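You operate a simulated robot arm through the tools that you are given. There is no shell and no other tool.

The job below is to be done with a simulated two-armed robot. You get a single attempt, and the scene is never put back.

TASK
Set the green stop at 120 mm and clamp the module marked 62 against it with the purple stop.
Fine: Lock the green stop before clamping and the purple one after.

The check looks at the end state, three seconds after you hand in, the way a careful person would. Anything else that was tipped, shoved, dropped, spilled or broken makes it a failure.

THE ROBOT
Two 6-joint arms with fingered hands on one trunk that stands fixed in place. Base frame: the origin is at the foot of the trunk, x ahead of it, y to its left, z up; the work surface is at about z = 0.8. Readings come in m, rad, newtons and seconds.
The left shoulder is at [0.05, 0.17, 1.01], the right one opposite. With the tool pointing down near the work surface each hand reaches from about 0.5 to 0.78 m from the base axis, measured 20 degrees to its own side. Payload 3.5 kg a hand.
The tool frame of a hand sits at the grasp point between the pads (the TCP): z along the fingers, y along the line on which they close. The tips reach 0.026 m beyond it. Largest opening 0.132 m; the body of the gripper starts 0.073 m behind the TCP. The gripper is a hand of 3 fingers: y runs from the thumb to the fingers, the wrist lies at [0, 0, -0.234] in the tool frame.
Orientation is that of the tool frame in the base frame, as a unit quaternion [x, y, z, w]. With the fingers straight down and closing along the base's y, the tool's x points along the base's -x, its y along +y and its z along -z.

THE INTERFACE
- The arms move only by the tool drive_tool. It takes "left_steps", "right_steps" or both (then of equal length, played together; a hand with none holds still); each is a list of rows, each an object (a shift or turn left out is 0) with "xyz": the shift along the tool's x, y, z in units of 250 mm (1.0 is 250 mm), a list of three; "rot": the turn, a rotation vector about the tool's x, y, z in units of 180 degrees (1.0 is 180 degrees), a list of three. In form: [{"xyz": [tx, ty, tz], "rot": [rx, ry, rz]}, ...]. A call has 1 to 20 rows; each row is the pose to reach, as a shift and turn from the pose commanded when the call began, along the tool's axes at that moment. A call with a number of a shift or a turn outside -1 to 1 is refused whole. Each row takes 0.2 s and may step no farther than 0.05 m and 0.15 rad from the row before; otherwise, the whole call is refused. A pose out of reach is approached as far as the arm can. The call stops where the force on the tool passes 50 N (or 10 N more than at its start, if that is more) or the arm is blocked; 0.2 s more then pass. In this call time passes only in rows, and 0.2 s behind the last. It gives the time, the measured TCP pose, the force on the tool (base axes), the opening and the grip force at its end, in the units of the frame above (readings bear some noise), with the torque about the TCP (base axes, N m) and any sound that the robot's microphone picked up.
- Cameras (640 x 400 px; columns grow to the right, rows downward): "scene" is now at [0.0422, -0.0124, 1.6063]; the picture's right is [-0.16, -0.99, 0.00], its down [-0.68, 0.11, -0.72] and it looks along [0.71, -0.11, -0.69] (base axes); focal length 354 px, centre (320, 200). "left" rides on the left gripper at [-0.062, 0.003, -0.092] in its tool frame; the picture's right is [-0.05, -1.00, 0.00], its down [0.83, -0.04, -0.56] and it looks along [0.55, -0.03, 0.83] (tool axes); focal length 230 px, centre (320, 200). "right" rides on the right gripper at [0.062, 0.003, -0.092] in its tool frame; the picture's right is [-0.05, 1.00, 0.00], its down [-0.83, -0.04, -0.56] and it looks along [-0.55, -0.03, 0.83] (tool axes); focal length 230 px, centre (320, 200). There is no depth. A picture from a camera that has moved, and an enlarged one, comes with that camera's place and axes in the base frame and with its lens.
- get_image(camera): a new picture of that camera. It takes no simulated time.
- move_column(by): slides the trunk up (or, below 0, down) by that many m; the arms and the scene camera ride with it, the base frame stays. It gives what a move gives, with no picture.
- move_fingers(finger1, finger2, thumb_bend, hand): sets how far each is bent, from 0 (flat) to 1 (curled in); at 0.3 the hand is open as for a grip, at 0.7 the pads meet at the TCP. One left out holds its place. A second passes; each finger stops where it meets its share of the squeeze, and holds until it gets a number again. It is the only way to open and close the hand. It gives what a move gives, with no picture; readings hold the bend of each and the force on the fingers (four entries, about 0 where the hand has none), thumb and palm.
- aim_head(pan, tilt): turns the head with the scene camera to pan (to the left, within 1.501 rad either way) and tilt (down, from -0.506 to 1.204), counted from straight ahead of the robot. It gives what a move gives.
- close_up(camera, box): a new picture of the part [left, top, right, bottom] of that camera's present view, enlarged. It takes no simulated time.
- job_done(): hands the job in; it is judged then, once.

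Nothing tells you positions but the pictures and the camera data. Unless the task says otherwise, let go and move clear before handing in.

The tools are called after "Request:" by a JSON object that holds its "api" and its "payload". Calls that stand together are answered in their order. drive_tool: Moves the arms, as the interface text tells. Its arguments: {"type":"object","properties":{"left_steps":{"type":"array","items":{"type":"object","properties":{"xyz":{"type":"array","items":{"type":"number"}},"rot":{"type":"array","items":{"type":"number"}}}}},"right_steps":{"type":"array","items":{"type":"object","properties":{"xyz":{"type":"array","items":{"type":"number"}},"rot":{"type":"array","items":{"type":"number"}}}}}},"required":[]} The other tools are called the same way: move_column (by) slides the trunk up or down; move_fingers (finger1, finger2, thumb_bend, hand) moves the fingers one by one; aim_head (pan, tilt) turns the head that bears the scene camera; get_image (camera) takes a picture; close_up (camera, box) takes an enlarged picture of a part of a camera's view; job_done () hands the job in.

At the start:

```text
t: 0.0
left_tcp_pos: [0.6148, 0.2646, 1.1472]
left_orientation: [-0.001, 1.0, 0.0, 0.0]
left_contact_force: [0.3, 0.3, 0.3]
left_wrist_torque: [0.0, 0.04, 0.04]
left_grip_width: 0.132
left_gripper_force: 0.1
left_shape: jaw
left_bend: [0.3, 0.3, 0.3]
left_finger forces: [0.0, 0.0, 0.1, 0.0, 0.0, 0.0]
right_tcp_pos: [0.5715, -0.3493, 1.1322]
right_orientation: [0.0, 1.0, 0.0, 0.0]
right_contact_force: [-0.1, 0.3, 0.8]
right_wrist_torque: [-0.01, -0.01, -0.04]
right_grip_width: 0.1317
right_gripper_force: 0.1
right_shape: jaw
right_bend: [0.3, 0.3, 0.3]
right_finger forces: [0.0, 0.0, 0.0, 0.1, 0.0, 0.0]
trunk travel left (down, up): [-0.625, 0.085]
head pan, tilt: [-0.157, 0.763]
```

scene: 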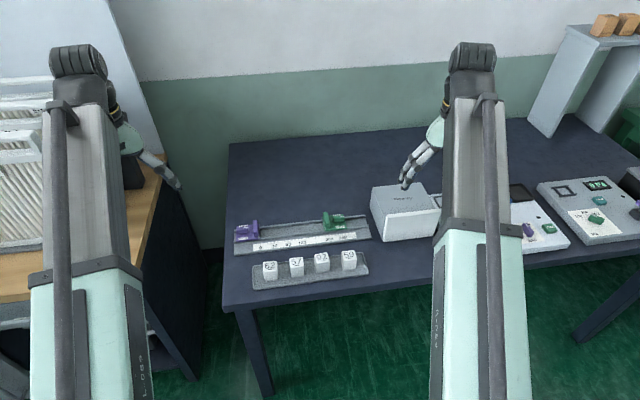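
right: 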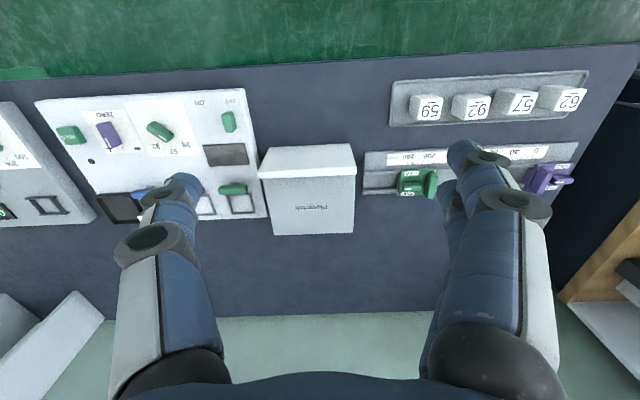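
left: 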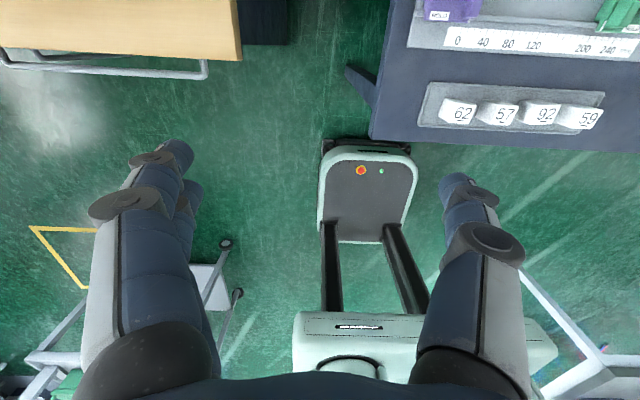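

I see a rail with a purple stop (left) and a green stop (right), with a tray of modules marked 62, 57, 92 and 59 in front of it. I'll look closer before moving anything.

Request:
{"api": "close_up", "payload": {"camera": "scene", "box": [220, 200, 380, 300]}}

Request:
{"api": "close_up", "payload": {"camera": "right", "box": [350, 60, 610, 222]}}

Request:
{"api": "close_up", "payload": {"camera": "left", "box": [400, 0, 640, 150]}}

```text
4.00 times, centred on (300, 250) of scene
camera zoom: at [0.0422, -0.0124, 1.6063], right [-0.16, -0.99, 0.0], down [-0.68, 0.11, -0.72], along [0.71, -0.11, -0.69], focal length 1416 px, centre (400, 0)
```

zoom: 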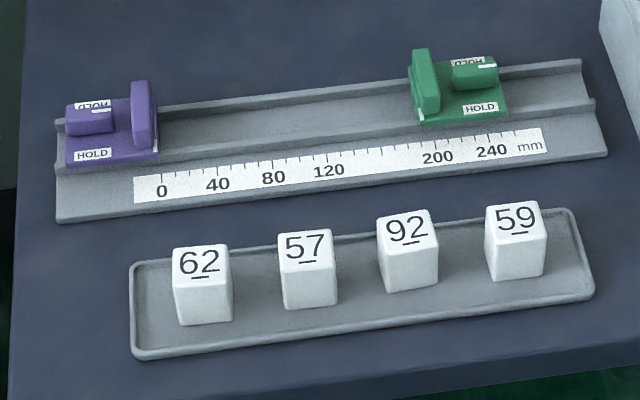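

```text
2.46 times, centred on (480, 141) of right
camera zoom: at [0.5092, -0.3471, 1.2242], right [0.05, 1.0, 0.0], down [0.83, -0.04, 0.56], along [0.55, -0.03, -0.83], focal length 566 px, centre (-74, 345)
```

zoom: 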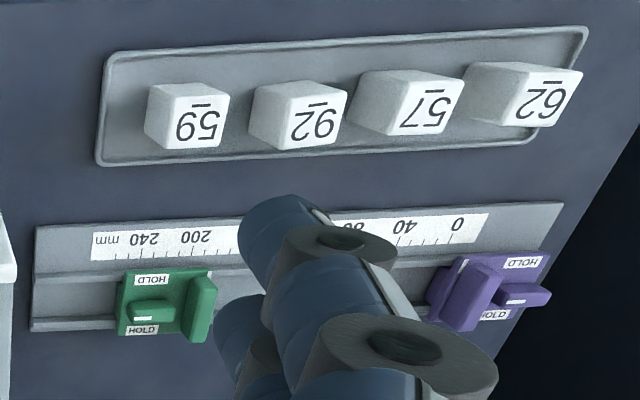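

```text
2.67 times, centred on (520, 75) of left
camera zoom: at [0.6785, 0.2663, 1.2397], right [0.05, -1.0, 0.0], down [-0.83, -0.04, 0.56], along [-0.55, -0.03, -0.83], focal length 614 px, centre (-213, 533)
```

zoom: 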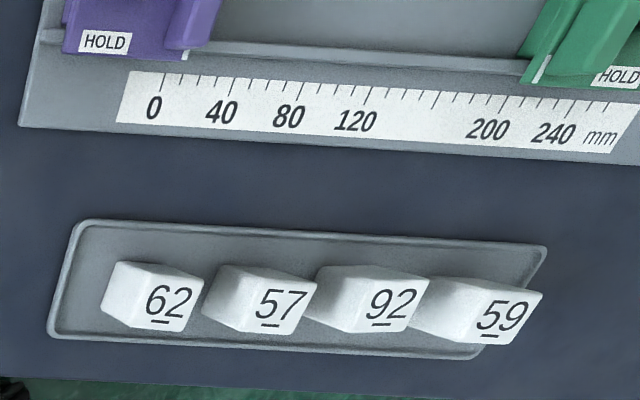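

I place the scale's 0 tick near (0.713, 0.055) and the 120 tick near (0.711, -0.065), so the rail runs along -y. I need finer views of the stops and their HOLD knobs before choosing a method.

Request:
{"api": "close_up", "payload": {"camera": "scene", "box": [316, 206, 356, 231]}}

Request:
{"api": "close_up", "payload": {"camera": "scene", "box": [230, 216, 270, 241]}}

Request:
{"api": "close_up", "payload": {"camera": "right", "box": [390, 160, 454, 200]}}

Request:
{"api": "close_up", "payload": {"camera": "right", "box": [515, 155, 579, 195]}}

Request:
{"api": "close_up", "payload": {"camera": "scene", "box": [250, 245, 314, 285]}}

```text
16.00 times, centred on (336, 218) of scene
camera zoom: at [0.0422, -0.0124, 1.6063], right [-0.16, -0.99, 0.0], down [-0.68, 0.11, -0.72], along [0.71, -0.11, -0.69], focal length 5664 px, centre (64, -96)
```

zoom: 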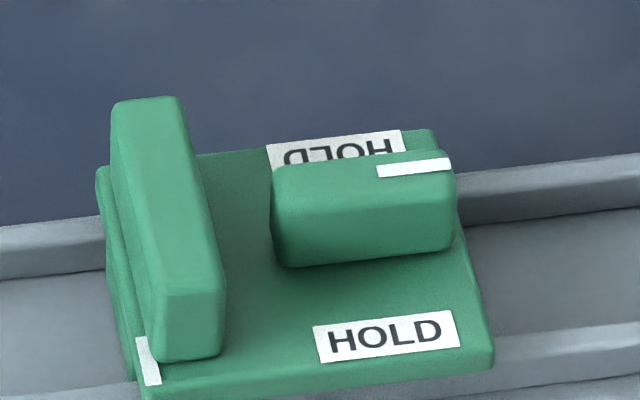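

```text
16.00 times, centred on (250, 228) of scene
camera zoom: at [0.0422, -0.0124, 1.6063], right [-0.16, -0.99, 0.0], down [-0.68, 0.11, -0.72], along [0.71, -0.11, -0.69], focal length 5664 px, centre (1440, -256)
```

zoom: 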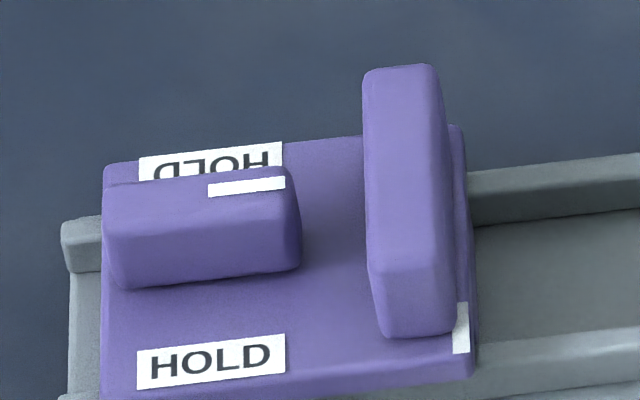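

```text
10.00 times, centred on (422, 180) of right
camera zoom: at [0.5092, -0.3471, 1.2242], right [0.05, 1.0, 0.0], down [0.83, -0.04, 0.56], along [0.55, -0.03, -0.83], focal length 2301 px, centre (-700, 400)
```

zoom: 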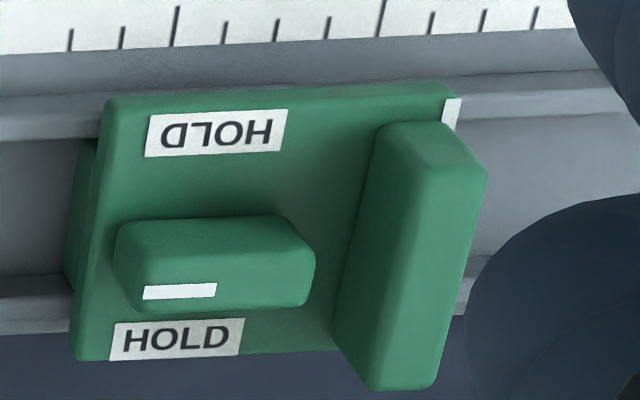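

```text
10.00 times, centred on (547, 175) of right
camera zoom: at [0.5092, -0.3471, 1.2242], right [0.05, 1.0, 0.0], down [0.83, -0.04, 0.56], along [0.55, -0.03, -0.83], focal length 2301 px, centre (-1950, 450)
```

zoom: 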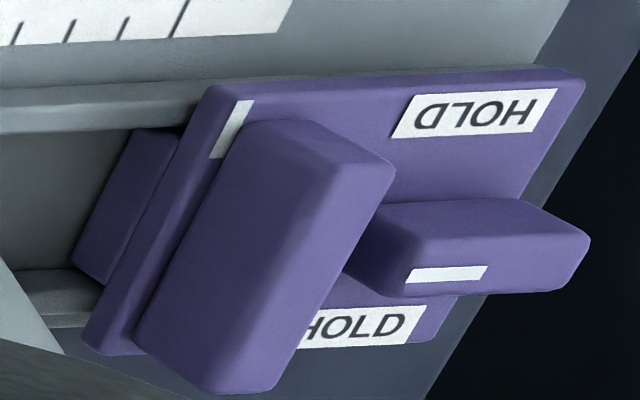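

```text
10.00 times, centred on (282, 265) of scene
camera zoom: at [0.0422, -0.0124, 1.6063], right [-0.16, -0.99, 0.0], down [-0.68, 0.11, -0.72], along [0.71, -0.11, -0.69], focal length 3540 px, centre (700, -450)
```

zoom: 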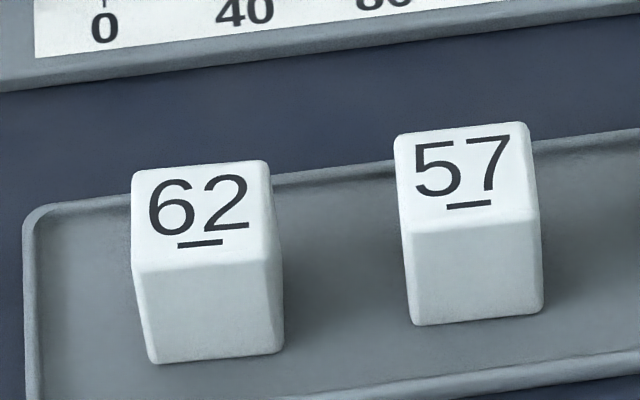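

The knob on each stop carries a pointer line along -y, and HOLD labels sit on both the +x and -x sides. Locking should therefore be a quarter turn; next I'll study the hand's shape to plan the grip.

Request:
{"api": "close_up", "payload": {"camera": "scene", "box": [380, 30, 540, 200]}}

Request:
{"api": "close_up", "payload": {"camera": "scene", "box": [30, 30, 190, 200]}}

Request:
{"api": "get_image", "payload": {"camera": "right"}}

```text
2.35 times, centred on (460, 115) of scene
camera zoom: at [0.0422, -0.0124, 1.6063], right [-0.16, -0.99, 0.0], down [-0.68, 0.11, -0.72], along [0.71, -0.11, -0.69], focal length 833 px, centre (-9, 400)
```

zoom: 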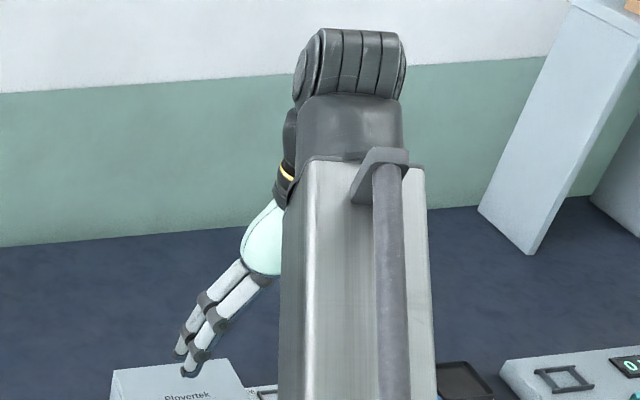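

```text
2.35 times, centred on (110, 115) of scene
camera zoom: at [0.0422, -0.0124, 1.6063], right [-0.16, -0.99, 0.0], down [-0.68, 0.11, -0.72], along [0.71, -0.11, -0.69], focal length 833 px, centre (814, 400)
```

zoom: 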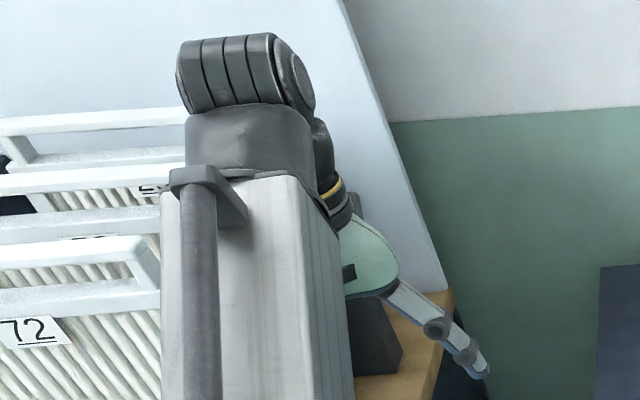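

```text
taken
camera right: at [0.5092, -0.3471, 1.2242], right [0.05, 1.0, 0.0], down [0.83, -0.04, 0.56], along [0.55, -0.03, -0.83], focal length 230 px, centre (320, 200)
```

right: 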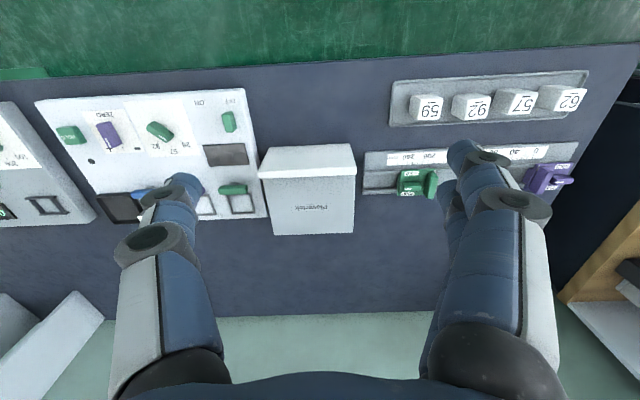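

Both hands have the thumb on the -y side and two fingers on the +y side. Now I'll measure the module, channel and stops by comparing the two camera views.

Request:
{"api": "close_up", "payload": {"camera": "right", "box": [530, 75, 594, 115]}}

Request:
{"api": "close_up", "payload": {"camera": "left", "box": [430, 85, 494, 125]}}

Request:
{"api": "close_up", "payload": {"camera": "scene", "box": [265, 210, 329, 250]}}

Request:
{"api": "close_up", "payload": {"camera": "left", "box": [410, 0, 530, 75]}}

```text
10.00 times, centred on (562, 95) of right
camera zoom: at [0.5092, -0.3471, 1.2242], right [0.05, 1.0, 0.0], down [0.83, -0.04, 0.56], along [0.55, -0.03, -0.83], focal length 2301 px, centre (-2100, 1250)
```

zoom: 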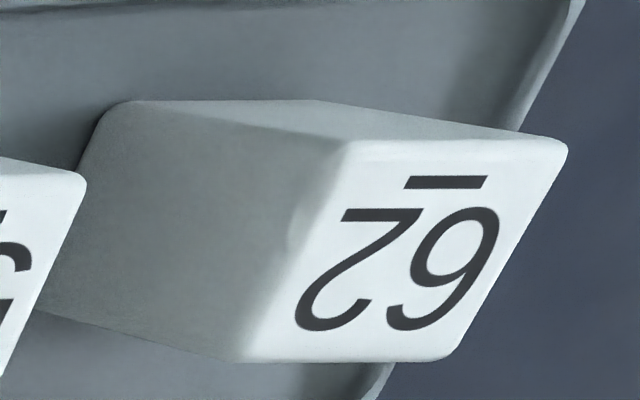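

```text
10.00 times, centred on (462, 105) of left
camera zoom: at [0.6785, 0.2663, 1.2397], right [0.05, -1.0, 0.0], down [-0.83, -0.04, 0.56], along [-0.55, -0.03, -0.83], focal length 2301 px, centre (-1100, 1150)
```

zoom: 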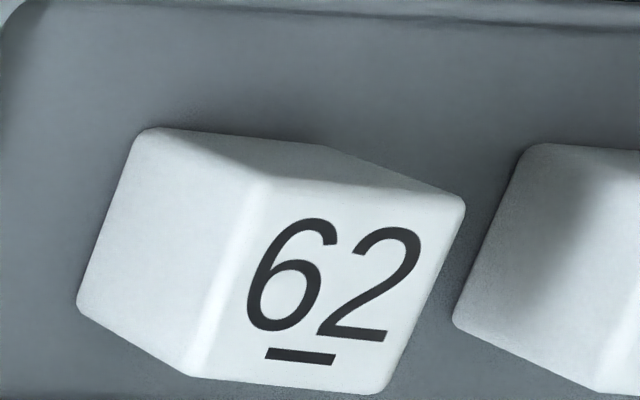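

```text
10.00 times, centred on (297, 230) of scene
camera zoom: at [0.0422, -0.0124, 1.6063], right [-0.16, -0.99, 0.0], down [-0.68, 0.11, -0.72], along [0.71, -0.11, -0.69], focal length 3540 px, centre (550, -100)
```

zoom: 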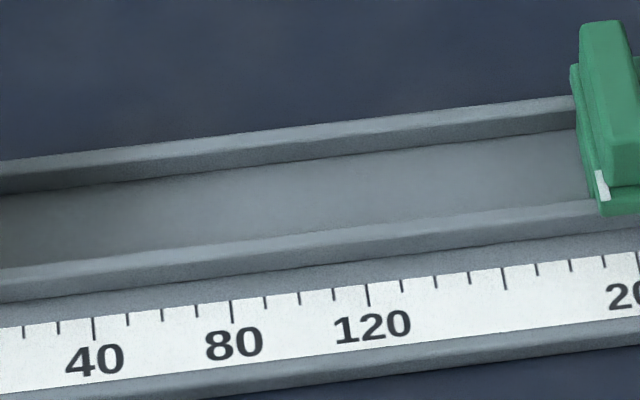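

```text
5.33 times, centred on (470, 38) of left
camera zoom: at [0.6785, 0.2663, 1.2397], right [0.05, -1.0, 0.0], down [-0.83, -0.04, 0.56], along [-0.55, -0.03, -0.83], focal length 1227 px, centre (-480, 1067)
```

zoom: 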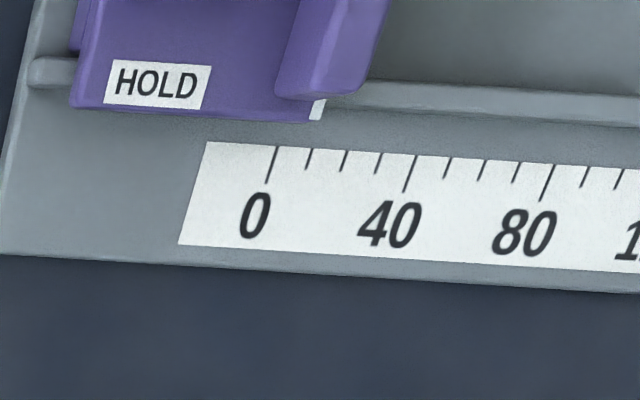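

I put module 62's centre near (0.598, 0.031) with its top at z≈0.85. The green knob is near (0.742, -0.179), with the index reading about 189 mm. I'll raise the trunk for reach, then bring the right hand near the rail with its fingers turned to close along x.

Request:
{"api": "move_column", "payload": {"by": 0.08}}

```text
t: 1.2
left_tcp_pos: [0.6141, 0.2638, 1.2261]
left_orientation: [0.0, 1.0, 0.0, 0.0]
left_contact_force: [0.1, 0.0, -0.1]
left_wrist_torque: [0.02, 0.01, 0.0]
left_grip_width: 0.1321
left_gripper_force: 0.0
left_shape: jaw
left_bend: [0.3, 0.3, 0.3]
left_finger forces: [0.0, 0.0, 0.0, 0.0, 0.0, 0.0]
right_tcp_pos: [0.5715, -0.3493, 1.2117]
right_orientation: [0.0, 1.0, 0.0, 0.0]
right_contact_force: [-0.5, -0.3, -0.5]
right_wrist_torque: [0.0, 0.01, 0.06]
right_grip_width: 0.132
right_gripper_force: 0.1
right_shape: jaw
right_bend: [0.3, 0.3, 0.3]
right_finger forces: [0.0, 0.1, 0.0, 0.0, 0.1, 0.0]
trunk travel left (down, up): [-0.705, 0.005]
head pan, tilt: [-0.157, 0.763]
```

Request:
{"api": "drive_tool", "payload": {"right_steps": [{"xyz": [-0.033, 0.057, 0.037], "rot": [0, 0, -0.042]}, {"xyz": [-0.067, 0.113, 0.073], "rot": [0, 0, -0.083]}, {"xyz": [-0.1, 0.17, 0.11], "rot": [0, 0, -0.125]}, {"xyz": [-0.133, 0.227, 0.147], "rot": [0, 0, -0.167]}, {"xyz": [-0.167, 0.283, 0.183], "rot": [0, 0, -0.208]}, {"xyz": [-0.2, 0.34, 0.22], "rot": [0, 0, -0.25]}, {"xyz": [-0.233, 0.397, 0.257], "rot": [0, 0, -0.292]}, {"xyz": [-0.267, 0.453, 0.293], "rot": [0, 0, -0.333]}, {"xyz": [-0.3, 0.51, 0.33], "rot": [0, 0, -0.375]}, {"xyz": [-0.333, 0.567, 0.367], "rot": [0, 0, -0.417]}, {"xyz": [-0.367, 0.623, 0.403], "rot": [0, 0, -0.458]}, {"xyz": [-0.4, 0.68, 0.44], "rot": [0, 0, -0.5]}]}}

```text
t: 3.8
left_tcp_pos: [0.6153, 0.2656, 1.2266]
left_orientation: [0.0, 1.0, -0.001, -0.001]
left_contact_force: [-0.6, 0.0, -0.7]
left_wrist_torque: [-0.01, -0.03, 0.0]
left_grip_width: 0.1318
left_gripper_force: 0.0
left_shape: jaw
left_bend: [0.3, 0.3, 0.3]
left_finger forces: [0.0, 0.0, 0.1, 0.1, 0.0, 0.0]
right_tcp_pos: [0.6696, -0.12, 1.0999]
right_orientation: [-0.689, 0.725, -0.005, -0.003]
right_contact_force: [0.3, 0.7, -0.1]
right_wrist_torque: [-0.04, 0.01, 0.0]
right_grip_width: 0.1319
right_gripper_force: 0.0
right_shape: jaw
right_bend: [0.3, 0.3, 0.3]
right_finger forces: [0.0, 0.0, 0.0, 0.0, 0.1, 0.0]
right hand out of reach, approached as far as the arm can: row 11, 12
trunk travel left (down, up): [-0.705, 0.005]
head pan, tilt: [-0.157, 0.763]
```

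The right wrist runs into a limit at this +90° turn, so I'll turn it the other way. First I go back to the straight orientation.

Request:
{"api": "drive_tool", "payload": {"right_steps": [{"rot": [0, 0, 0.042]}, {"rot": [0, 0, 0.083]}, {"rot": [0, 0, 0.125]}, {"rot": [0, 0, 0.167]}, {"rot": [0, 0, 0.208]}, {"rot": [0, 0, 0.25]}, {"rot": [0, 0, 0.292]}, {"rot": [0, 0, 0.333]}, {"rot": [0, 0, 0.375]}, {"rot": [0, 0, 0.417]}, {"rot": [0, 0, 0.458]}, {"rot": [0, 0, 0.5]}]}}

```text
t: 6.4
left_tcp_pos: [0.6155, 0.2652, 1.2274]
left_orientation: [0.0, 1.0, 0.0, 0.0]
left_contact_force: [-0.1, 0.0, 0.1]
left_wrist_torque: [0.01, -0.01, -0.01]
left_grip_width: 0.132
left_gripper_force: 0.1
left_shape: jaw
left_bend: [0.3, 0.3, 0.3]
left_finger forces: [0.1, 0.0, 0.0, 0.0, 0.1, 0.0]
right_tcp_pos: [0.6699, -0.1202, 1.1017]
right_orientation: [0.027, 1.0, -0.004, 0.001]
right_contact_force: [0.6, -0.3, -0.4]
right_wrist_torque: [0.02, -0.04, 0.04]
right_grip_width: 0.132
right_gripper_force: 0.0
right_shape: jaw
right_bend: [0.3, 0.3, 0.3]
right_finger forces: [0.1, 0.0, 0.0, 0.1, 0.0, 0.0]
trunk travel left (down, up): [-0.705, 0.005]
head pan, tilt: [-0.157, 0.763]
```

Request:
{"api": "drive_tool", "payload": {"right_steps": [{"xyz": [-0.001, -0.02, 0.017], "rot": [0, 0, 0.04]}, {"xyz": [-0.002, -0.04, 0.033], "rot": [0, 0, 0.081]}, {"xyz": [-0.003, -0.06, 0.05], "rot": [0, 0, 0.121]}, {"xyz": [-0.004, -0.08, 0.067], "rot": [0, 0, 0.161]}, {"xyz": [-0.005, -0.1, 0.083], "rot": [0, 0, 0.201]}, {"xyz": [-0.006, -0.12, 0.1], "rot": [0, 0, 0.242]}, {"xyz": [-0.007, -0.14, 0.117], "rot": [0, 0, 0.282]}, {"xyz": [-0.008, -0.16, 0.133], "rot": [0, 0, 0.322]}, {"xyz": [-0.009, -0.18, 0.15], "rot": [0, 0, 0.362]}, {"xyz": [-0.01, -0.2, 0.167], "rot": [0, 0, 0.403]}, {"xyz": [-0.012, -0.22, 0.183], "rot": [0, 0, 0.443]}, {"xyz": [-0.013, -0.24, 0.2], "rot": [0, 0, 0.483]}]}}

Request:
{"api": "get_image", "payload": {"camera": "scene"}}

Request:
{"api": "get_image", "payload": {"camera": "right"}}

```text
t: 9.0
left_tcp_pos: [0.6154, 0.2628, 1.2254]
left_orientation: [0.001, 1.0, 0.0, 0.001]
left_contact_force: [0.3, 0.0, -0.3]
left_wrist_torque: [-0.01, 0.02, -0.04]
left_grip_width: 0.1321
left_gripper_force: 0.1
left_shape: jaw
left_bend: [0.3, 0.3, 0.3]
left_finger forces: [0.0, 0.0, 0.0, 0.0, 0.1, 0.0]
right_tcp_pos: [0.6673, -0.1827, 1.0509]
right_orientation: [0.708, 0.707, -0.004, 0.003]
right_contact_force: [-0.2, -0.2, 0.5]
right_wrist_torque: [0.0, 0.0, -0.03]
right_grip_width: 0.1317
right_gripper_force: 0.0
right_shape: jaw
right_bend: [0.3, 0.3, 0.3]
right_finger forces: [0.0, 0.0, 0.0, 0.0, 0.0, 0.0]
trunk travel left (down, up): [-0.705, 0.005]
head pan, tilt: [-0.157, 0.763]
```

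```text
taken
camera scene: at [0.0423, -0.0125, 1.6864], right [-0.16, -0.99, 0.0], down [-0.68, 0.11, -0.72], along [0.71, -0.11, -0.69], focal length 354 px, centre (320, 200)
```

scene: 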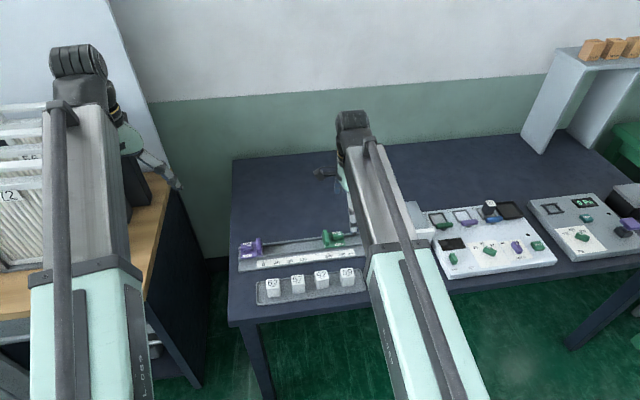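

```text
taken
camera right: at [0.6708, -0.1215, 1.1434], right [1.0, -0.05, 0.0], down [-0.04, -0.83, 0.56], along [-0.03, -0.56, -0.83], focal length 230 px, centre (320, 200)
```

right: 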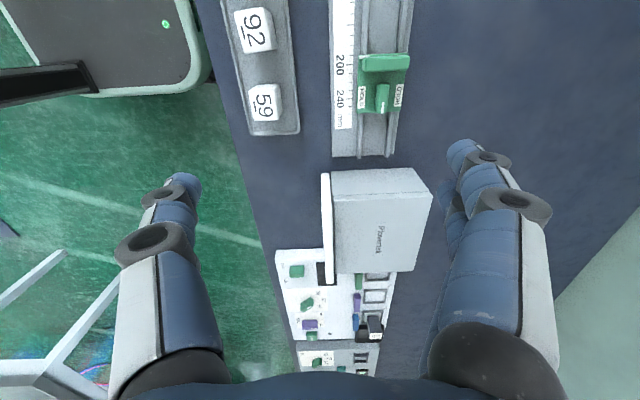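

The -90° turn works, and the right hand now sits above and short of the green stop. I'll take measured close-ups from this overhead view.

Request:
{"api": "close_up", "payload": {"camera": "right", "box": [325, 40, 421, 100]}}

Request:
{"api": "close_up", "payload": {"camera": "right", "box": [345, 75, 425, 125]}}

Request:
{"api": "close_up", "payload": {"camera": "scene", "box": [305, 170, 385, 260]}}

```text
6.67 times, centred on (373, 70) of right
camera zoom: at [0.6708, -0.1215, 1.1434], right [1.0, -0.05, 0.0], down [-0.04, -0.83, 0.56], along [-0.03, -0.56, -0.83], focal length 1534 px, centre (-33, 1067)
```

zoom: 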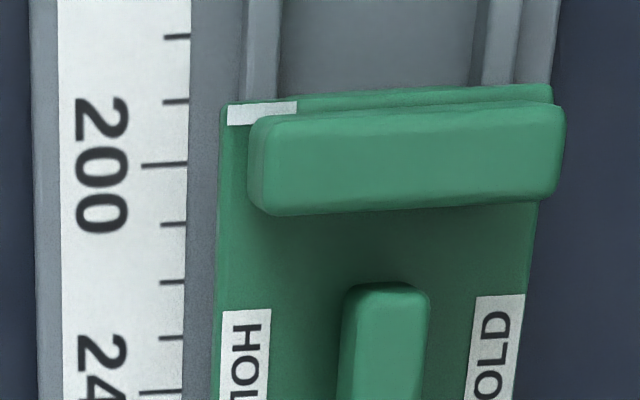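

```text
8.00 times, centred on (385, 100) of right
camera zoom: at [0.6708, -0.1215, 1.1434], right [1.0, -0.05, 0.0], down [-0.04, -0.83, 0.56], along [-0.03, -0.56, -0.83], focal length 1841 px, centre (-200, 1000)
```

zoom: 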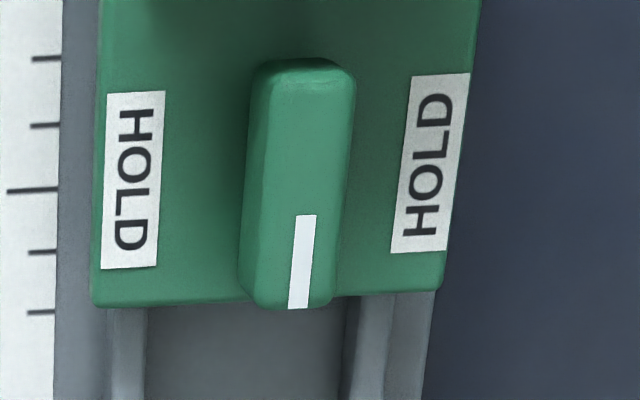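

```text
4.44 times, centred on (345, 215) of scene
camera zoom: at [0.0423, -0.0125, 1.6864], right [-0.16, -0.99, 0.0], down [-0.68, 0.11, -0.72], along [0.71, -0.11, -0.69], focal length 1574 px, centre (209, 133)
```

zoom: 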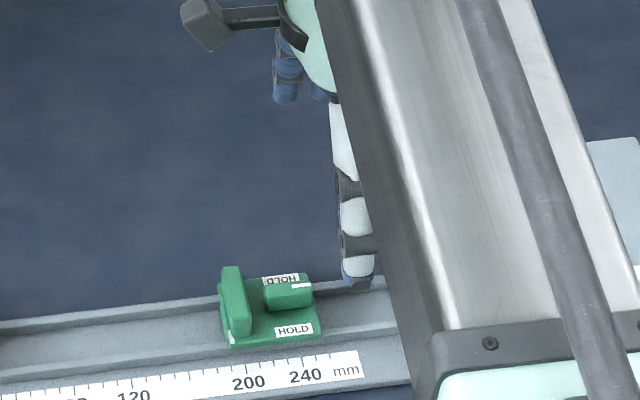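

The knob is a pointer knob about 30 × 12 mm, with its axis near (0.742, -0.181), its top at z≈0.85, and 31 mm of clearance to the fence. I'll partly close the right fingers to learn how bend maps to opening, then move in above the knob.

Request:
{"api": "move_fingers", "payload": {"hand": "right", "finger1": 0.55, "finger2": 0.55, "thumb_bend": 0.55}}

Request:
{"api": "drive_tool", "payload": {"right_steps": [{"xyz": [0.0, 0.06, 0.1]}, {"xyz": [0.0, 0.12, 0.2]}, {"xyz": [0.0, 0.18, 0.3]}, {"xyz": [-0.006, 0.24, 0.36]}, {"xyz": [-0.012, 0.299, 0.4]}]}}

Request:
{"api": "get_image", "payload": {"camera": "right"}}

Request:
{"api": "get_image", "payload": {"camera": "scene"}}

```text
t: 10.0
left_tcp_pos: [0.6154, 0.2633, 1.2273]
left_orientation: [0.0, 1.0, 0.0, -0.001]
left_contact_force: [-0.3, 0.0, -0.2]
left_wrist_torque: [0.03, -0.02, 0.04]
left_grip_width: 0.132
left_gripper_force: 0.1
left_shape: jaw
left_bend: [0.3, 0.3, 0.3]
left_finger forces: [0.0, 0.0, 0.0, 0.0, 0.1, 0.0]
right_tcp_pos: [0.667, -0.1835, 1.052]
right_orientation: [0.706, 0.708, -0.004, 0.004]
right_contact_force: [0.3, -0.1, -0.4]
right_wrist_torque: [0.01, -0.02, -0.01]
right_grip_width: 0.0519
right_gripper_force: 0.0
right_shape: fingers
right_bend: [0.55, 0.55, 0.55]
right_finger forces: [0.0, 0.0, 0.0, 0.0, 0.0, 0.0]
trunk travel left (down, up): [-0.705, 0.005]
head pan, tilt: [-0.157, 0.763]
```

```text
t: 11.2
left_tcp_pos: [0.6158, 0.2633, 1.2265]
left_orientation: [0.0, 1.0, 0.0, 0.0]
left_contact_force: [-0.3, -0.4, -0.7]
left_wrist_torque: [0.04, 0.0, -0.01]
left_grip_width: 0.1322
left_gripper_force: 0.1
left_shape: jaw
left_bend: [0.3, 0.3, 0.3]
left_finger forces: [0.1, 0.0, 0.1, 0.1, 0.0, 0.1]
right_tcp_pos: [0.7443, -0.1873, 0.9504]
right_orientation: [0.707, 0.707, -0.003, 0.004]
right_contact_force: [0.1, -0.5, 0.5]
right_wrist_torque: [0.0, 0.02, -0.01]
right_grip_width: 0.0515
right_gripper_force: 0.0
right_shape: fingers
right_bend: [0.55, 0.55, 0.55]
right_finger forces: [0.0, 0.0, 0.0, 0.1, 0.1, 0.0]
trunk travel left (down, up): [-0.705, 0.005]
head pan, tilt: [-0.157, 0.763]
```

```text
taken
camera right: at [0.7472, -0.1254, 1.0421], right [1.0, -0.05, 0.0], down [-0.04, -0.83, 0.56], along [-0.03, -0.56, -0.83], focal length 230 px, centre (320, 200)
```

right: 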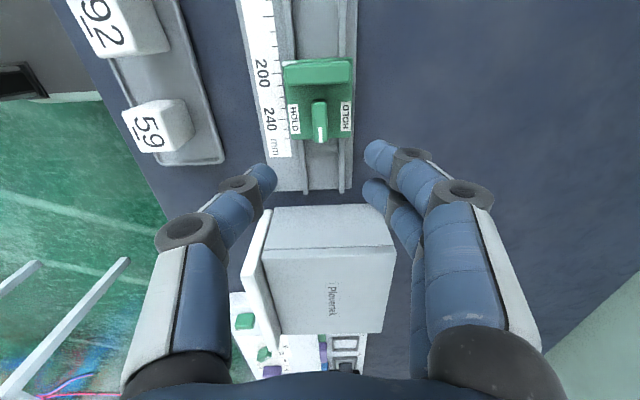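

```text
taken
camera scene: at [0.0426, -0.0124, 1.6863], right [-0.16, -0.99, 0.0], down [-0.68, 0.11, -0.72], along [0.71, -0.11, -0.69], focal length 354 px, centre (320, 200)
```

scene: 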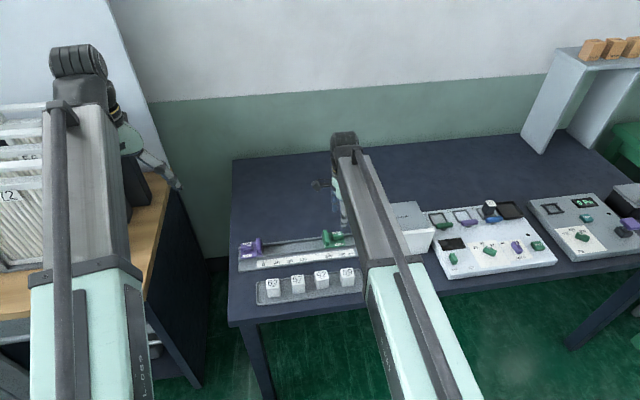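

The right hand reaches the knob fine. I'm lowering it toward the knob in stages and checking alignment as it goes.

Request:
{"api": "drive_tool", "payload": {"right_steps": [{"xyz": [0.002, -0.002, 0.08]}, {"xyz": [0.004, -0.004, 0.16]}, {"xyz": [0.008, -0.008, 0.24]}]}}

Request:
{"api": "get_image", "payload": {"camera": "right"}}

Request:
{"api": "close_up", "payload": {"camera": "scene", "box": [300, 190, 380, 260]}}

```text
t: 12.0
left_tcp_pos: [0.6161, 0.262, 1.2256]
left_orientation: [0.0, 1.0, 0.0, 0.0]
left_contact_force: [-0.2, 0.0, -0.2]
left_wrist_torque: [-0.01, 0.03, 0.01]
left_grip_width: 0.1321
left_gripper_force: 0.0
left_shape: jaw
left_bend: [0.3, 0.3, 0.3]
left_finger forces: [0.0, 0.1, 0.0, 0.0, 0.2, 0.0]
right_tcp_pos: [0.7402, -0.185, 0.8933]
right_orientation: [0.707, 0.707, -0.002, 0.005]
right_contact_force: [0.3, 0.9, 0.7]
right_wrist_torque: [0.01, 0.01, 0.02]
right_grip_width: 0.0517
right_gripper_force: 0.1
right_shape: fingers
right_bend: [0.55, 0.55, 0.55]
right_finger forces: [0.0, 0.1, 0.1, 0.0, 0.0, 0.1]
trunk travel left (down, up): [-0.705, 0.005]
head pan, tilt: [-0.157, 0.763]
```

```text
taken
camera right: at [0.7429, -0.1231, 0.9843], right [1.0, -0.05, 0.0], down [-0.04, -0.83, 0.56], along [-0.02, -0.56, -0.83], focal length 230 px, centre (320, 200)
```

right: 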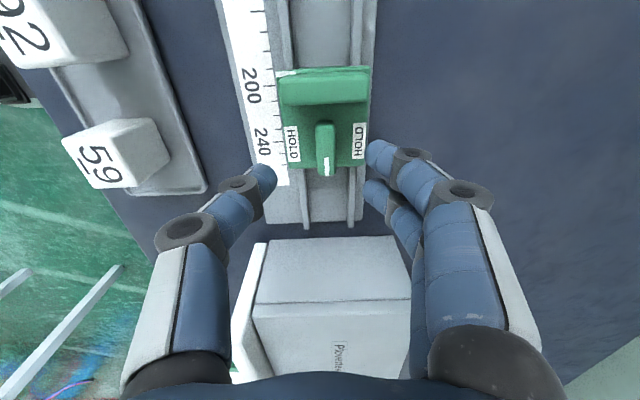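

```text
5.71 times, centred on (340, 225) of scene
camera zoom: at [0.0425, -0.0125, 1.6864], right [-0.16, -0.99, 0.0], down [-0.68, 0.11, -0.72], along [0.71, -0.11, -0.69], focal length 2023 px, centre (206, 57)
```

zoom: 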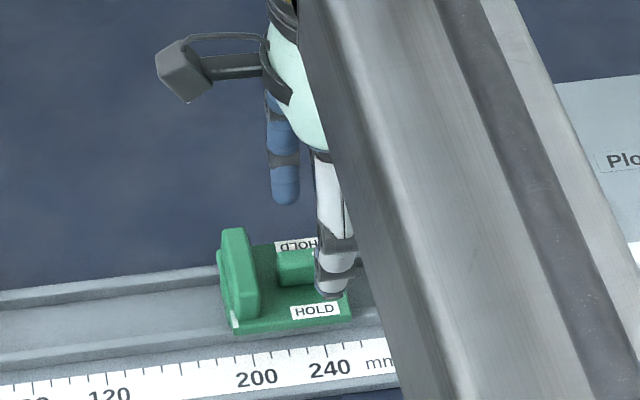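

Request:
{"api": "close_up", "payload": {"camera": "right", "box": [260, 60, 404, 150]}}

Request:
{"api": "close_up", "payload": {"camera": "right", "box": [240, 110, 400, 210]}}

```text
4.44 times, centred on (332, 105) of right
camera zoom: at [0.7429, -0.1231, 0.9843], right [1.0, -0.05, 0.0], down [-0.04, -0.83, 0.56], along [-0.02, -0.56, -0.83], focal length 1022 px, centre (267, 622)
```

zoom: 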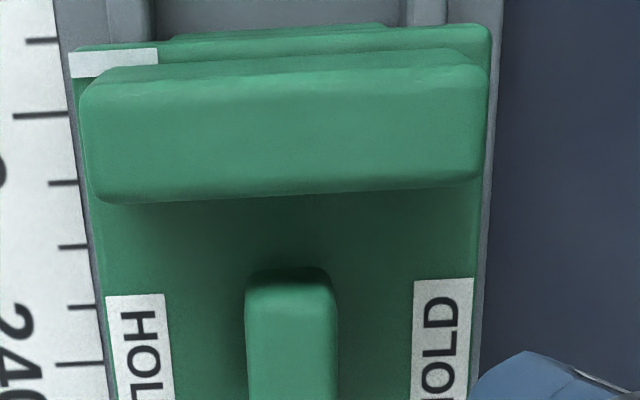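

```text
4.00 times, centred on (320, 160) of right
camera zoom: at [0.7429, -0.1231, 0.9843], right [1.0, -0.05, 0.0], down [-0.04, -0.83, 0.56], along [-0.02, -0.56, -0.83], focal length 920 px, centre (320, 360)
```

zoom: 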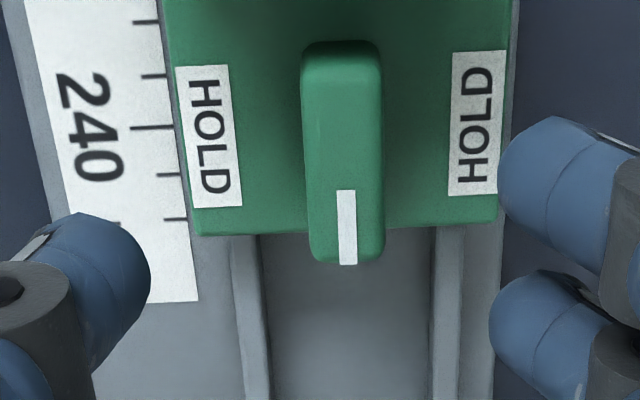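

At close range the knob centre is about 7 mm in +y and 4 mm in +x from the TCP. I'll shift to sit 5 mm off-centre away from the fence, lower to grip depth, and close gently.

Request:
{"api": "drive_tool", "payload": {"right_steps": [{"xyz": [0.008, 0.016, 0.03]}, {"xyz": [0.008, 0.016, 0.06]}, {"xyz": [0.008, 0.016, 0.09]}, {"xyz": [0.008, 0.016, 0.12]}]}}

Request:
{"api": "get_image", "payload": {"camera": "right"}}

Request:
{"api": "close_up", "payload": {"camera": "scene", "box": [310, 210, 366, 250]}}

```text
t: 13.0
left_tcp_pos: [0.6152, 0.2637, 1.2265]
left_orientation: [0.0, 1.0, 0.001, 0.0]
left_contact_force: [-0.1, 0.0, 0.8]
left_wrist_torque: [0.0, 0.04, -0.01]
left_grip_width: 0.1317
left_gripper_force: 0.1
left_shape: jaw
left_bend: [0.3, 0.3, 0.3]
left_finger forces: [0.1, 0.0, 0.0, 0.0, 0.0, 0.0]
right_tcp_pos: [0.7354, -0.182, 0.8634]
right_orientation: [0.707, 0.707, -0.003, 0.005]
right_contact_force: [0.4, -0.9, 0.7]
right_wrist_torque: [0.0, -0.01, -0.01]
right_grip_width: 0.0518
right_gripper_force: 0.1
right_shape: fingers
right_bend: [0.55, 0.55, 0.55]
right_finger forces: [0.0, 0.0, 0.0, 0.0, 0.0, 0.0]
right hand out of reach, approached as far as the arm can: row 1, 2, 3, 4
trunk travel left (down, up): [-0.705, 0.005]
head pan, tilt: [-0.157, 0.763]
```

```text
taken
camera right: at [0.7381, -0.1208, 0.9552], right [1.0, -0.05, 0.0], down [-0.04, -0.83, 0.56], along [-0.03, -0.56, -0.83], focal length 230 px, centre (320, 200)
```

right: 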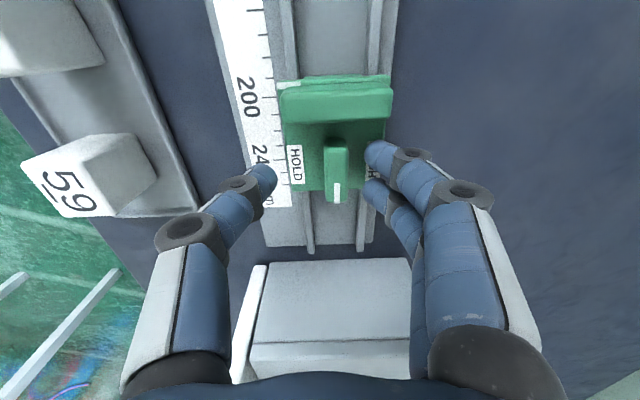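

```text
10.00 times, centred on (338, 230) of scene
camera zoom: at [0.0422, -0.0124, 1.6864], right [-0.16, -0.99, 0.0], down [-0.68, 0.11, -0.72], along [0.71, -0.11, -0.69], focal length 3540 px, centre (140, -100)
```

zoom: 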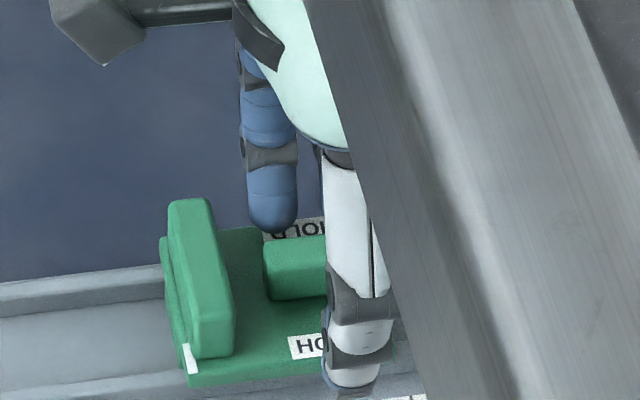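

The arm stops about 9 mm short in x at this height, and it reached farther when higher relative to the shoulder. I'll back the hand up and lower the trunk to gain reach.

Request:
{"api": "drive_tool", "payload": {"right_steps": [{"xyz": [0, 0, -0.12]}, {"xyz": [0, 0, -0.24]}, {"xyz": [0, 0, -0.36]}, {"xyz": [0, 0, -0.5]}, {"xyz": [0, 0, -0.64]}]}}

Request:
{"api": "move_column", "payload": {"by": -0.13}}

```text
t: 14.2
left_tcp_pos: [0.6165, 0.2628, 1.2277]
left_orientation: [0.0, 1.0, 0.0, 0.001]
left_contact_force: [1.1, -0.1, -0.2]
left_wrist_torque: [0.01, -0.01, -0.01]
left_grip_width: 0.1319
left_gripper_force: 0.0
left_shape: jaw
left_bend: [0.3, 0.3, 0.3]
left_finger forces: [0.0, 0.0, 0.1, 0.1, 0.0, 0.0]
right_tcp_pos: [0.7362, -0.1801, 1.0245]
right_orientation: [0.706, 0.708, -0.002, 0.004]
right_contact_force: [0.2, -0.7, 0.5]
right_wrist_torque: [-0.01, 0.0, -0.01]
right_grip_width: 0.0517
right_gripper_force: 0.0
right_shape: fingers
right_bend: [0.55, 0.55, 0.55]
right_finger forces: [0.1, 0.0, 0.1, 0.1, 0.0, 0.0]
trunk travel left (down, up): [-0.705, 0.005]
head pan, tilt: [-0.157, 0.763]
```

```text
t: 15.8
left_tcp_pos: [0.6159, 0.2634, 1.0966]
left_orientation: [0.0, 1.0, 0.0, 0.001]
left_contact_force: [0.1, -0.1, -0.3]
left_wrist_torque: [-0.03, -0.04, -0.01]
left_grip_width: 0.1317
left_gripper_force: 0.0
left_shape: jaw
left_bend: [0.3, 0.3, 0.3]
left_finger forces: [0.0, 0.0, 0.1, 0.0, 0.1, 0.1]
right_tcp_pos: [0.7352, -0.1786, 0.8941]
right_orientation: [0.707, 0.707, -0.003, 0.003]
right_contact_force: [0.3, 0.4, -0.5]
right_wrist_torque: [0.01, 0.03, -0.02]
right_grip_width: 0.0518
right_gripper_force: 0.0
right_shape: fingers
right_bend: [0.55, 0.55, 0.55]
right_finger forces: [0.0, 0.1, 0.0, 0.0, 0.0, 0.0]
trunk travel left (down, up): [-0.575, 0.135]
head pan, tilt: [-0.157, 0.763]
```

Request:
{"api": "drive_tool", "payload": {"right_steps": [{"xyz": [-0.009, 0.018, 0]}, {"xyz": [-0.018, 0.037, 0]}]}}

Request:
{"api": "close_up", "payload": {"camera": "right", "box": [240, 110, 400, 210]}}

Request:
{"api": "close_up", "payload": {"camera": "right", "box": [260, 60, 404, 150]}}

```text
t: 16.4
left_tcp_pos: [0.615, 0.2639, 1.0963]
left_orientation: [0.0, 1.0, -0.001, 0.0]
left_contact_force: [-0.4, 0.3, -0.7]
left_wrist_torque: [0.03, -0.02, 0.02]
left_grip_width: 0.132
left_gripper_force: 0.1
left_shape: jaw
left_bend: [0.3, 0.3, 0.3]
left_finger forces: [0.0, 0.1, 0.0, 0.1, 0.1, 0.1]
right_tcp_pos: [0.7442, -0.1856, 0.8938]
right_orientation: [0.707, 0.707, -0.003, 0.004]
right_contact_force: [-1.1, -0.4, -0.3]
right_wrist_torque: [0.0, -0.01, -0.03]
right_grip_width: 0.0518
right_gripper_force: 0.1
right_shape: fingers
right_bend: [0.55, 0.55, 0.55]
right_finger forces: [0.0, 0.1, 0.0, 0.1, 0.1, 0.0]
trunk travel left (down, up): [-0.575, 0.135]
head pan, tilt: [-0.157, 0.763]
```

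```text
4.00 times, centred on (320, 160) of right
camera zoom: at [0.7479, -0.1229, 0.9853], right [1.0, -0.05, 0.0], down [-0.04, -0.83, 0.56], along [-0.03, -0.56, -0.83], focal length 920 px, centre (320, 360)
```

zoom: 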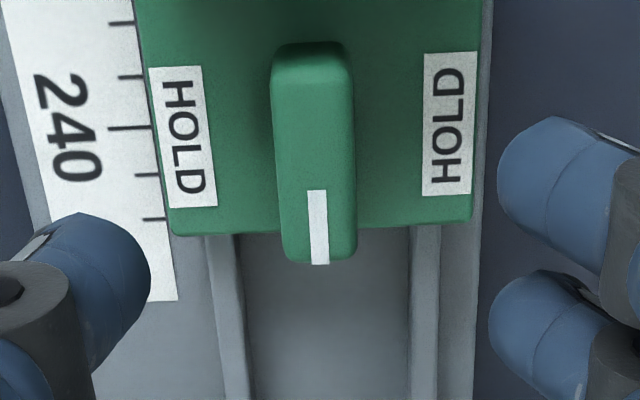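

```text
4.44 times, centred on (332, 105) of right
camera zoom: at [0.7479, -0.1229, 0.9853], right [1.0, -0.05, 0.0], down [-0.04, -0.83, 0.56], along [-0.03, -0.56, -0.83], focal length 1022 px, centre (267, 622)
```

zoom: 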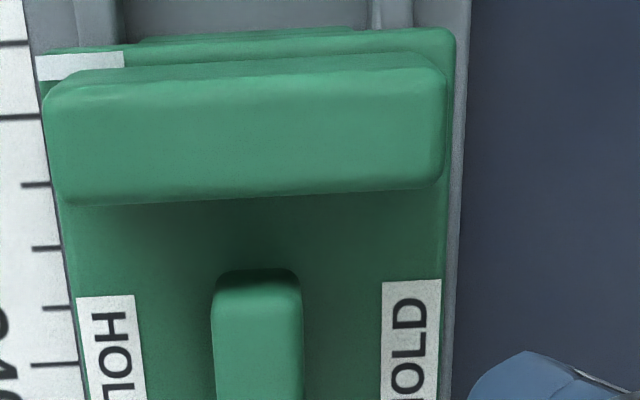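

The alignment looks right in the closing direction. I'm lowering to grip depth again.

Request:
{"api": "drive_tool", "payload": {"right_steps": [{"xyz": [0.008, 0.001, 0.03]}, {"xyz": [0.008, 0.001, 0.06]}, {"xyz": [0.008, 0.001, 0.09]}, {"xyz": [0.008, 0.001, 0.12]}]}}

Request:
{"api": "get_image", "payload": {"camera": "right"}}

Request:
{"api": "close_up", "payload": {"camera": "scene", "box": [300, 170, 380, 230]}}

```text
t: 17.4
left_tcp_pos: [0.6156, 0.2642, 1.0976]
left_orientation: [0.0, 1.0, 0.0, 0.0]
left_contact_force: [0.3, 1.0, 0.0]
left_wrist_torque: [0.0, 0.01, 0.02]
left_grip_width: 0.1318
left_gripper_force: 0.1
left_shape: jaw
left_bend: [0.3, 0.3, 0.3]
left_finger forces: [0.1, 0.1, 0.0, 0.0, 0.0, 0.0]
right_tcp_pos: [0.746, -0.1826, 0.863]
right_orientation: [0.707, 0.708, -0.004, 0.003]
right_contact_force: [0.3, -0.3, 0.7]
right_wrist_torque: [0.03, -0.01, 0.0]
right_grip_width: 0.0516
right_gripper_force: 0.1
right_shape: fingers
right_bend: [0.55, 0.55, 0.55]
right_finger forces: [0.0, 0.0, 0.0, 0.1, 0.0, 0.0]
trunk travel left (down, up): [-0.575, 0.135]
head pan, tilt: [-0.157, 0.763]
```

```text
taken
camera right: at [0.7478, -0.1217, 0.9556], right [1.0, -0.05, 0.0], down [-0.04, -0.83, 0.56], along [-0.03, -0.56, -0.83], focal length 230 px, centre (320, 200)
```

right: 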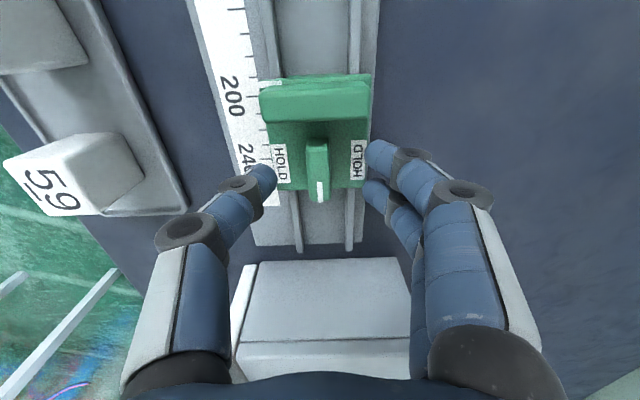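

```text
6.67 times, centred on (340, 200) of scene
camera zoom: at [0.0423, -0.0124, 1.5564], right [-0.16, -0.99, 0.0], down [-0.68, 0.11, -0.72], along [0.71, -0.11, -0.69], focal length 2360 px, centre (187, 200)
```

zoom: 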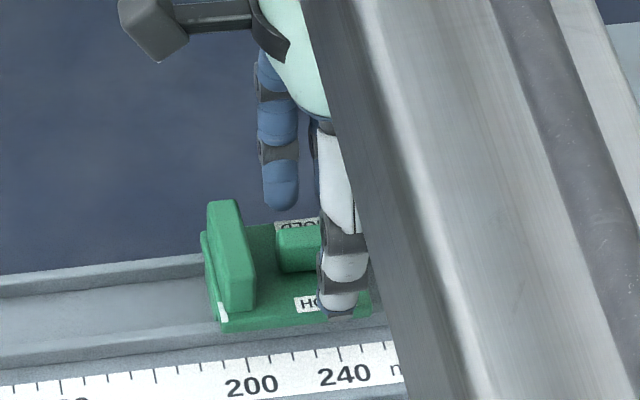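

Request:
{"api": "move_fingers", "payload": {"hand": "right", "finger1": 0.7, "finger2": 0.7, "thumb_bend": 0.7}}

Request:
{"api": "get_image", "payload": {"camera": "right"}}

Request:
{"api": "close_up", "payload": {"camera": "scene", "box": [300, 170, 380, 230]}}

```text
t: 18.4
left_tcp_pos: [0.6147, 0.2635, 1.0963]
left_orientation: [-0.001, 1.0, 0.0, 0.001]
left_contact_force: [0.5, -0.7, -0.7]
left_wrist_torque: [0.02, 0.01, -0.04]
left_grip_width: 0.1319
left_gripper_force: 0.1
left_shape: jaw
left_bend: [0.3, 0.3, 0.3]
left_finger forces: [0.0, 0.0, 0.1, 0.0, 0.1, 0.0]
right_tcp_pos: [0.7438, -0.1844, 0.8643]
right_orientation: [0.706, 0.708, -0.003, 0.003]
right_contact_force: [0.0, -0.1, -2.7]
right_wrist_torque: [0.0, -0.01, 0.0]
right_grip_width: 0.0139
right_gripper_force: 3.8
right_shape: fingers
right_bend: [0.67, 0.67, 0.68]
right_finger forces: [2.0, 2.0, 0.1, 0.0, 3.9, 0.0]
trunk travel left (down, up): [-0.575, 0.135]
head pan, tilt: [-0.157, 0.763]
```

```text
taken
camera right: at [0.748, -0.1217, 0.9556], right [1.0, -0.05, 0.0], down [-0.04, -0.83, 0.56], along [-0.03, -0.56, -0.83], focal length 230 px, centre (320, 200)
```

right: 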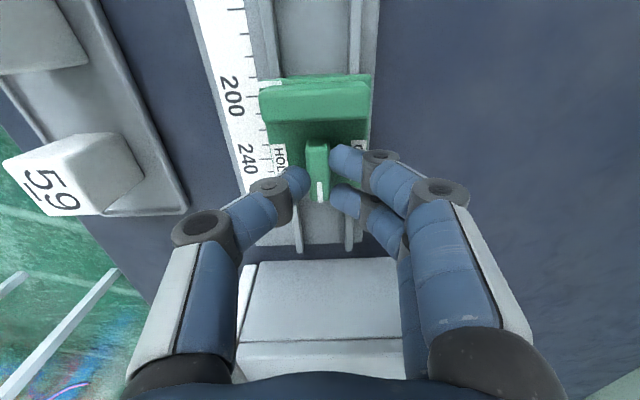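

```text
6.67 times, centred on (340, 200) of scene
camera zoom: at [0.0424, -0.0124, 1.5563], right [-0.16, -0.99, 0.0], down [-0.68, 0.11, -0.72], along [0.71, -0.11, -0.69], focal length 2360 px, centre (187, 200)
```

zoom: 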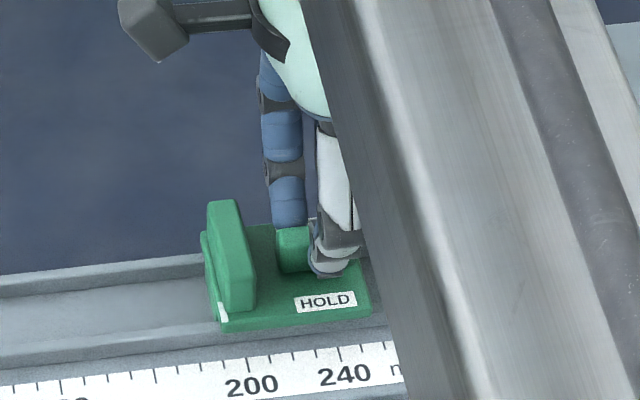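

The knob is gripped at about 4 N. I'll test a short slide in +y to see whether the stop follows.

Request:
{"api": "drive_tool", "payload": {"right_steps": [{"xyz": [0.02, 0, 0]}, {"xyz": [0.04, 0, 0]}, {"xyz": [0.06, 0, 0]}, {"xyz": [0.08, 0, 0]}]}}

Request:
{"api": "get_image", "payload": {"camera": "right"}}

Request:
{"api": "close_up", "payload": {"camera": "scene", "box": [300, 170, 380, 230]}}

```text
t: 19.4
left_tcp_pos: [0.6161, 0.2635, 1.0961]
left_orientation: [-0.001, 1.0, 0.0, 0.0]
left_contact_force: [0.5, -0.7, 0.0]
left_wrist_torque: [0.02, 0.02, 0.01]
left_grip_width: 0.1318
left_gripper_force: 0.1
left_shape: jaw
left_bend: [0.3, 0.3, 0.3]
left_finger forces: [0.0, 0.0, 0.1, 0.0, 0.0, 0.1]
right_tcp_pos: [0.7453, -0.1621, 0.8628]
right_orientation: [0.706, 0.708, -0.003, 0.005]
right_contact_force: [1.0, -0.2, -0.1]
right_wrist_torque: [-0.04, -0.03, -0.01]
right_grip_width: 0.0136
right_gripper_force: 4.6
right_shape: fingers
right_bend: [0.67, 0.67, 0.68]
right_finger forces: [2.5, 2.3, 0.0, 0.1, 3.7, 0.0]
trunk travel left (down, up): [-0.575, 0.135]
head pan, tilt: [-0.157, 0.763]
```

```text
taken
camera right: at [0.7477, -0.1011, 0.9553], right [1.0, -0.05, 0.0], down [-0.04, -0.83, 0.56], along [-0.03, -0.56, -0.83], focal length 230 px, centre (320, 200)
```

right: 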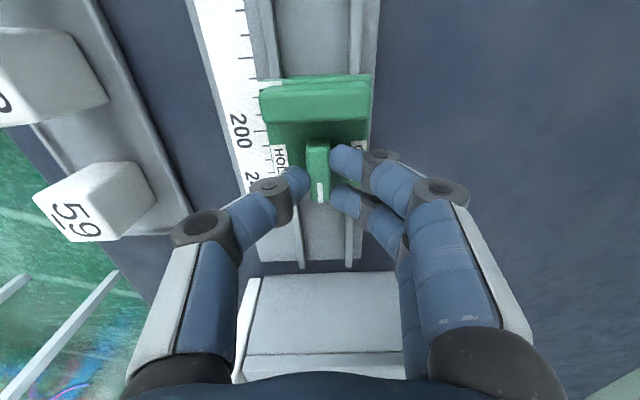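

```text
6.67 times, centred on (340, 200) of scene
camera zoom: at [0.0423, -0.0125, 1.5564], right [-0.16, -0.99, 0.0], down [-0.68, 0.11, -0.72], along [0.71, -0.11, -0.69], focal length 2360 px, centre (187, 200)
```

zoom: 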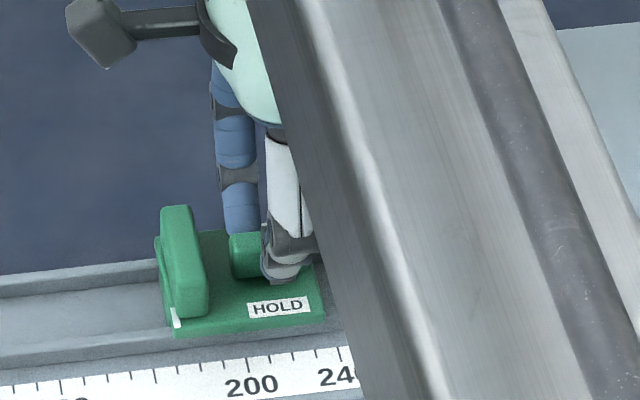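

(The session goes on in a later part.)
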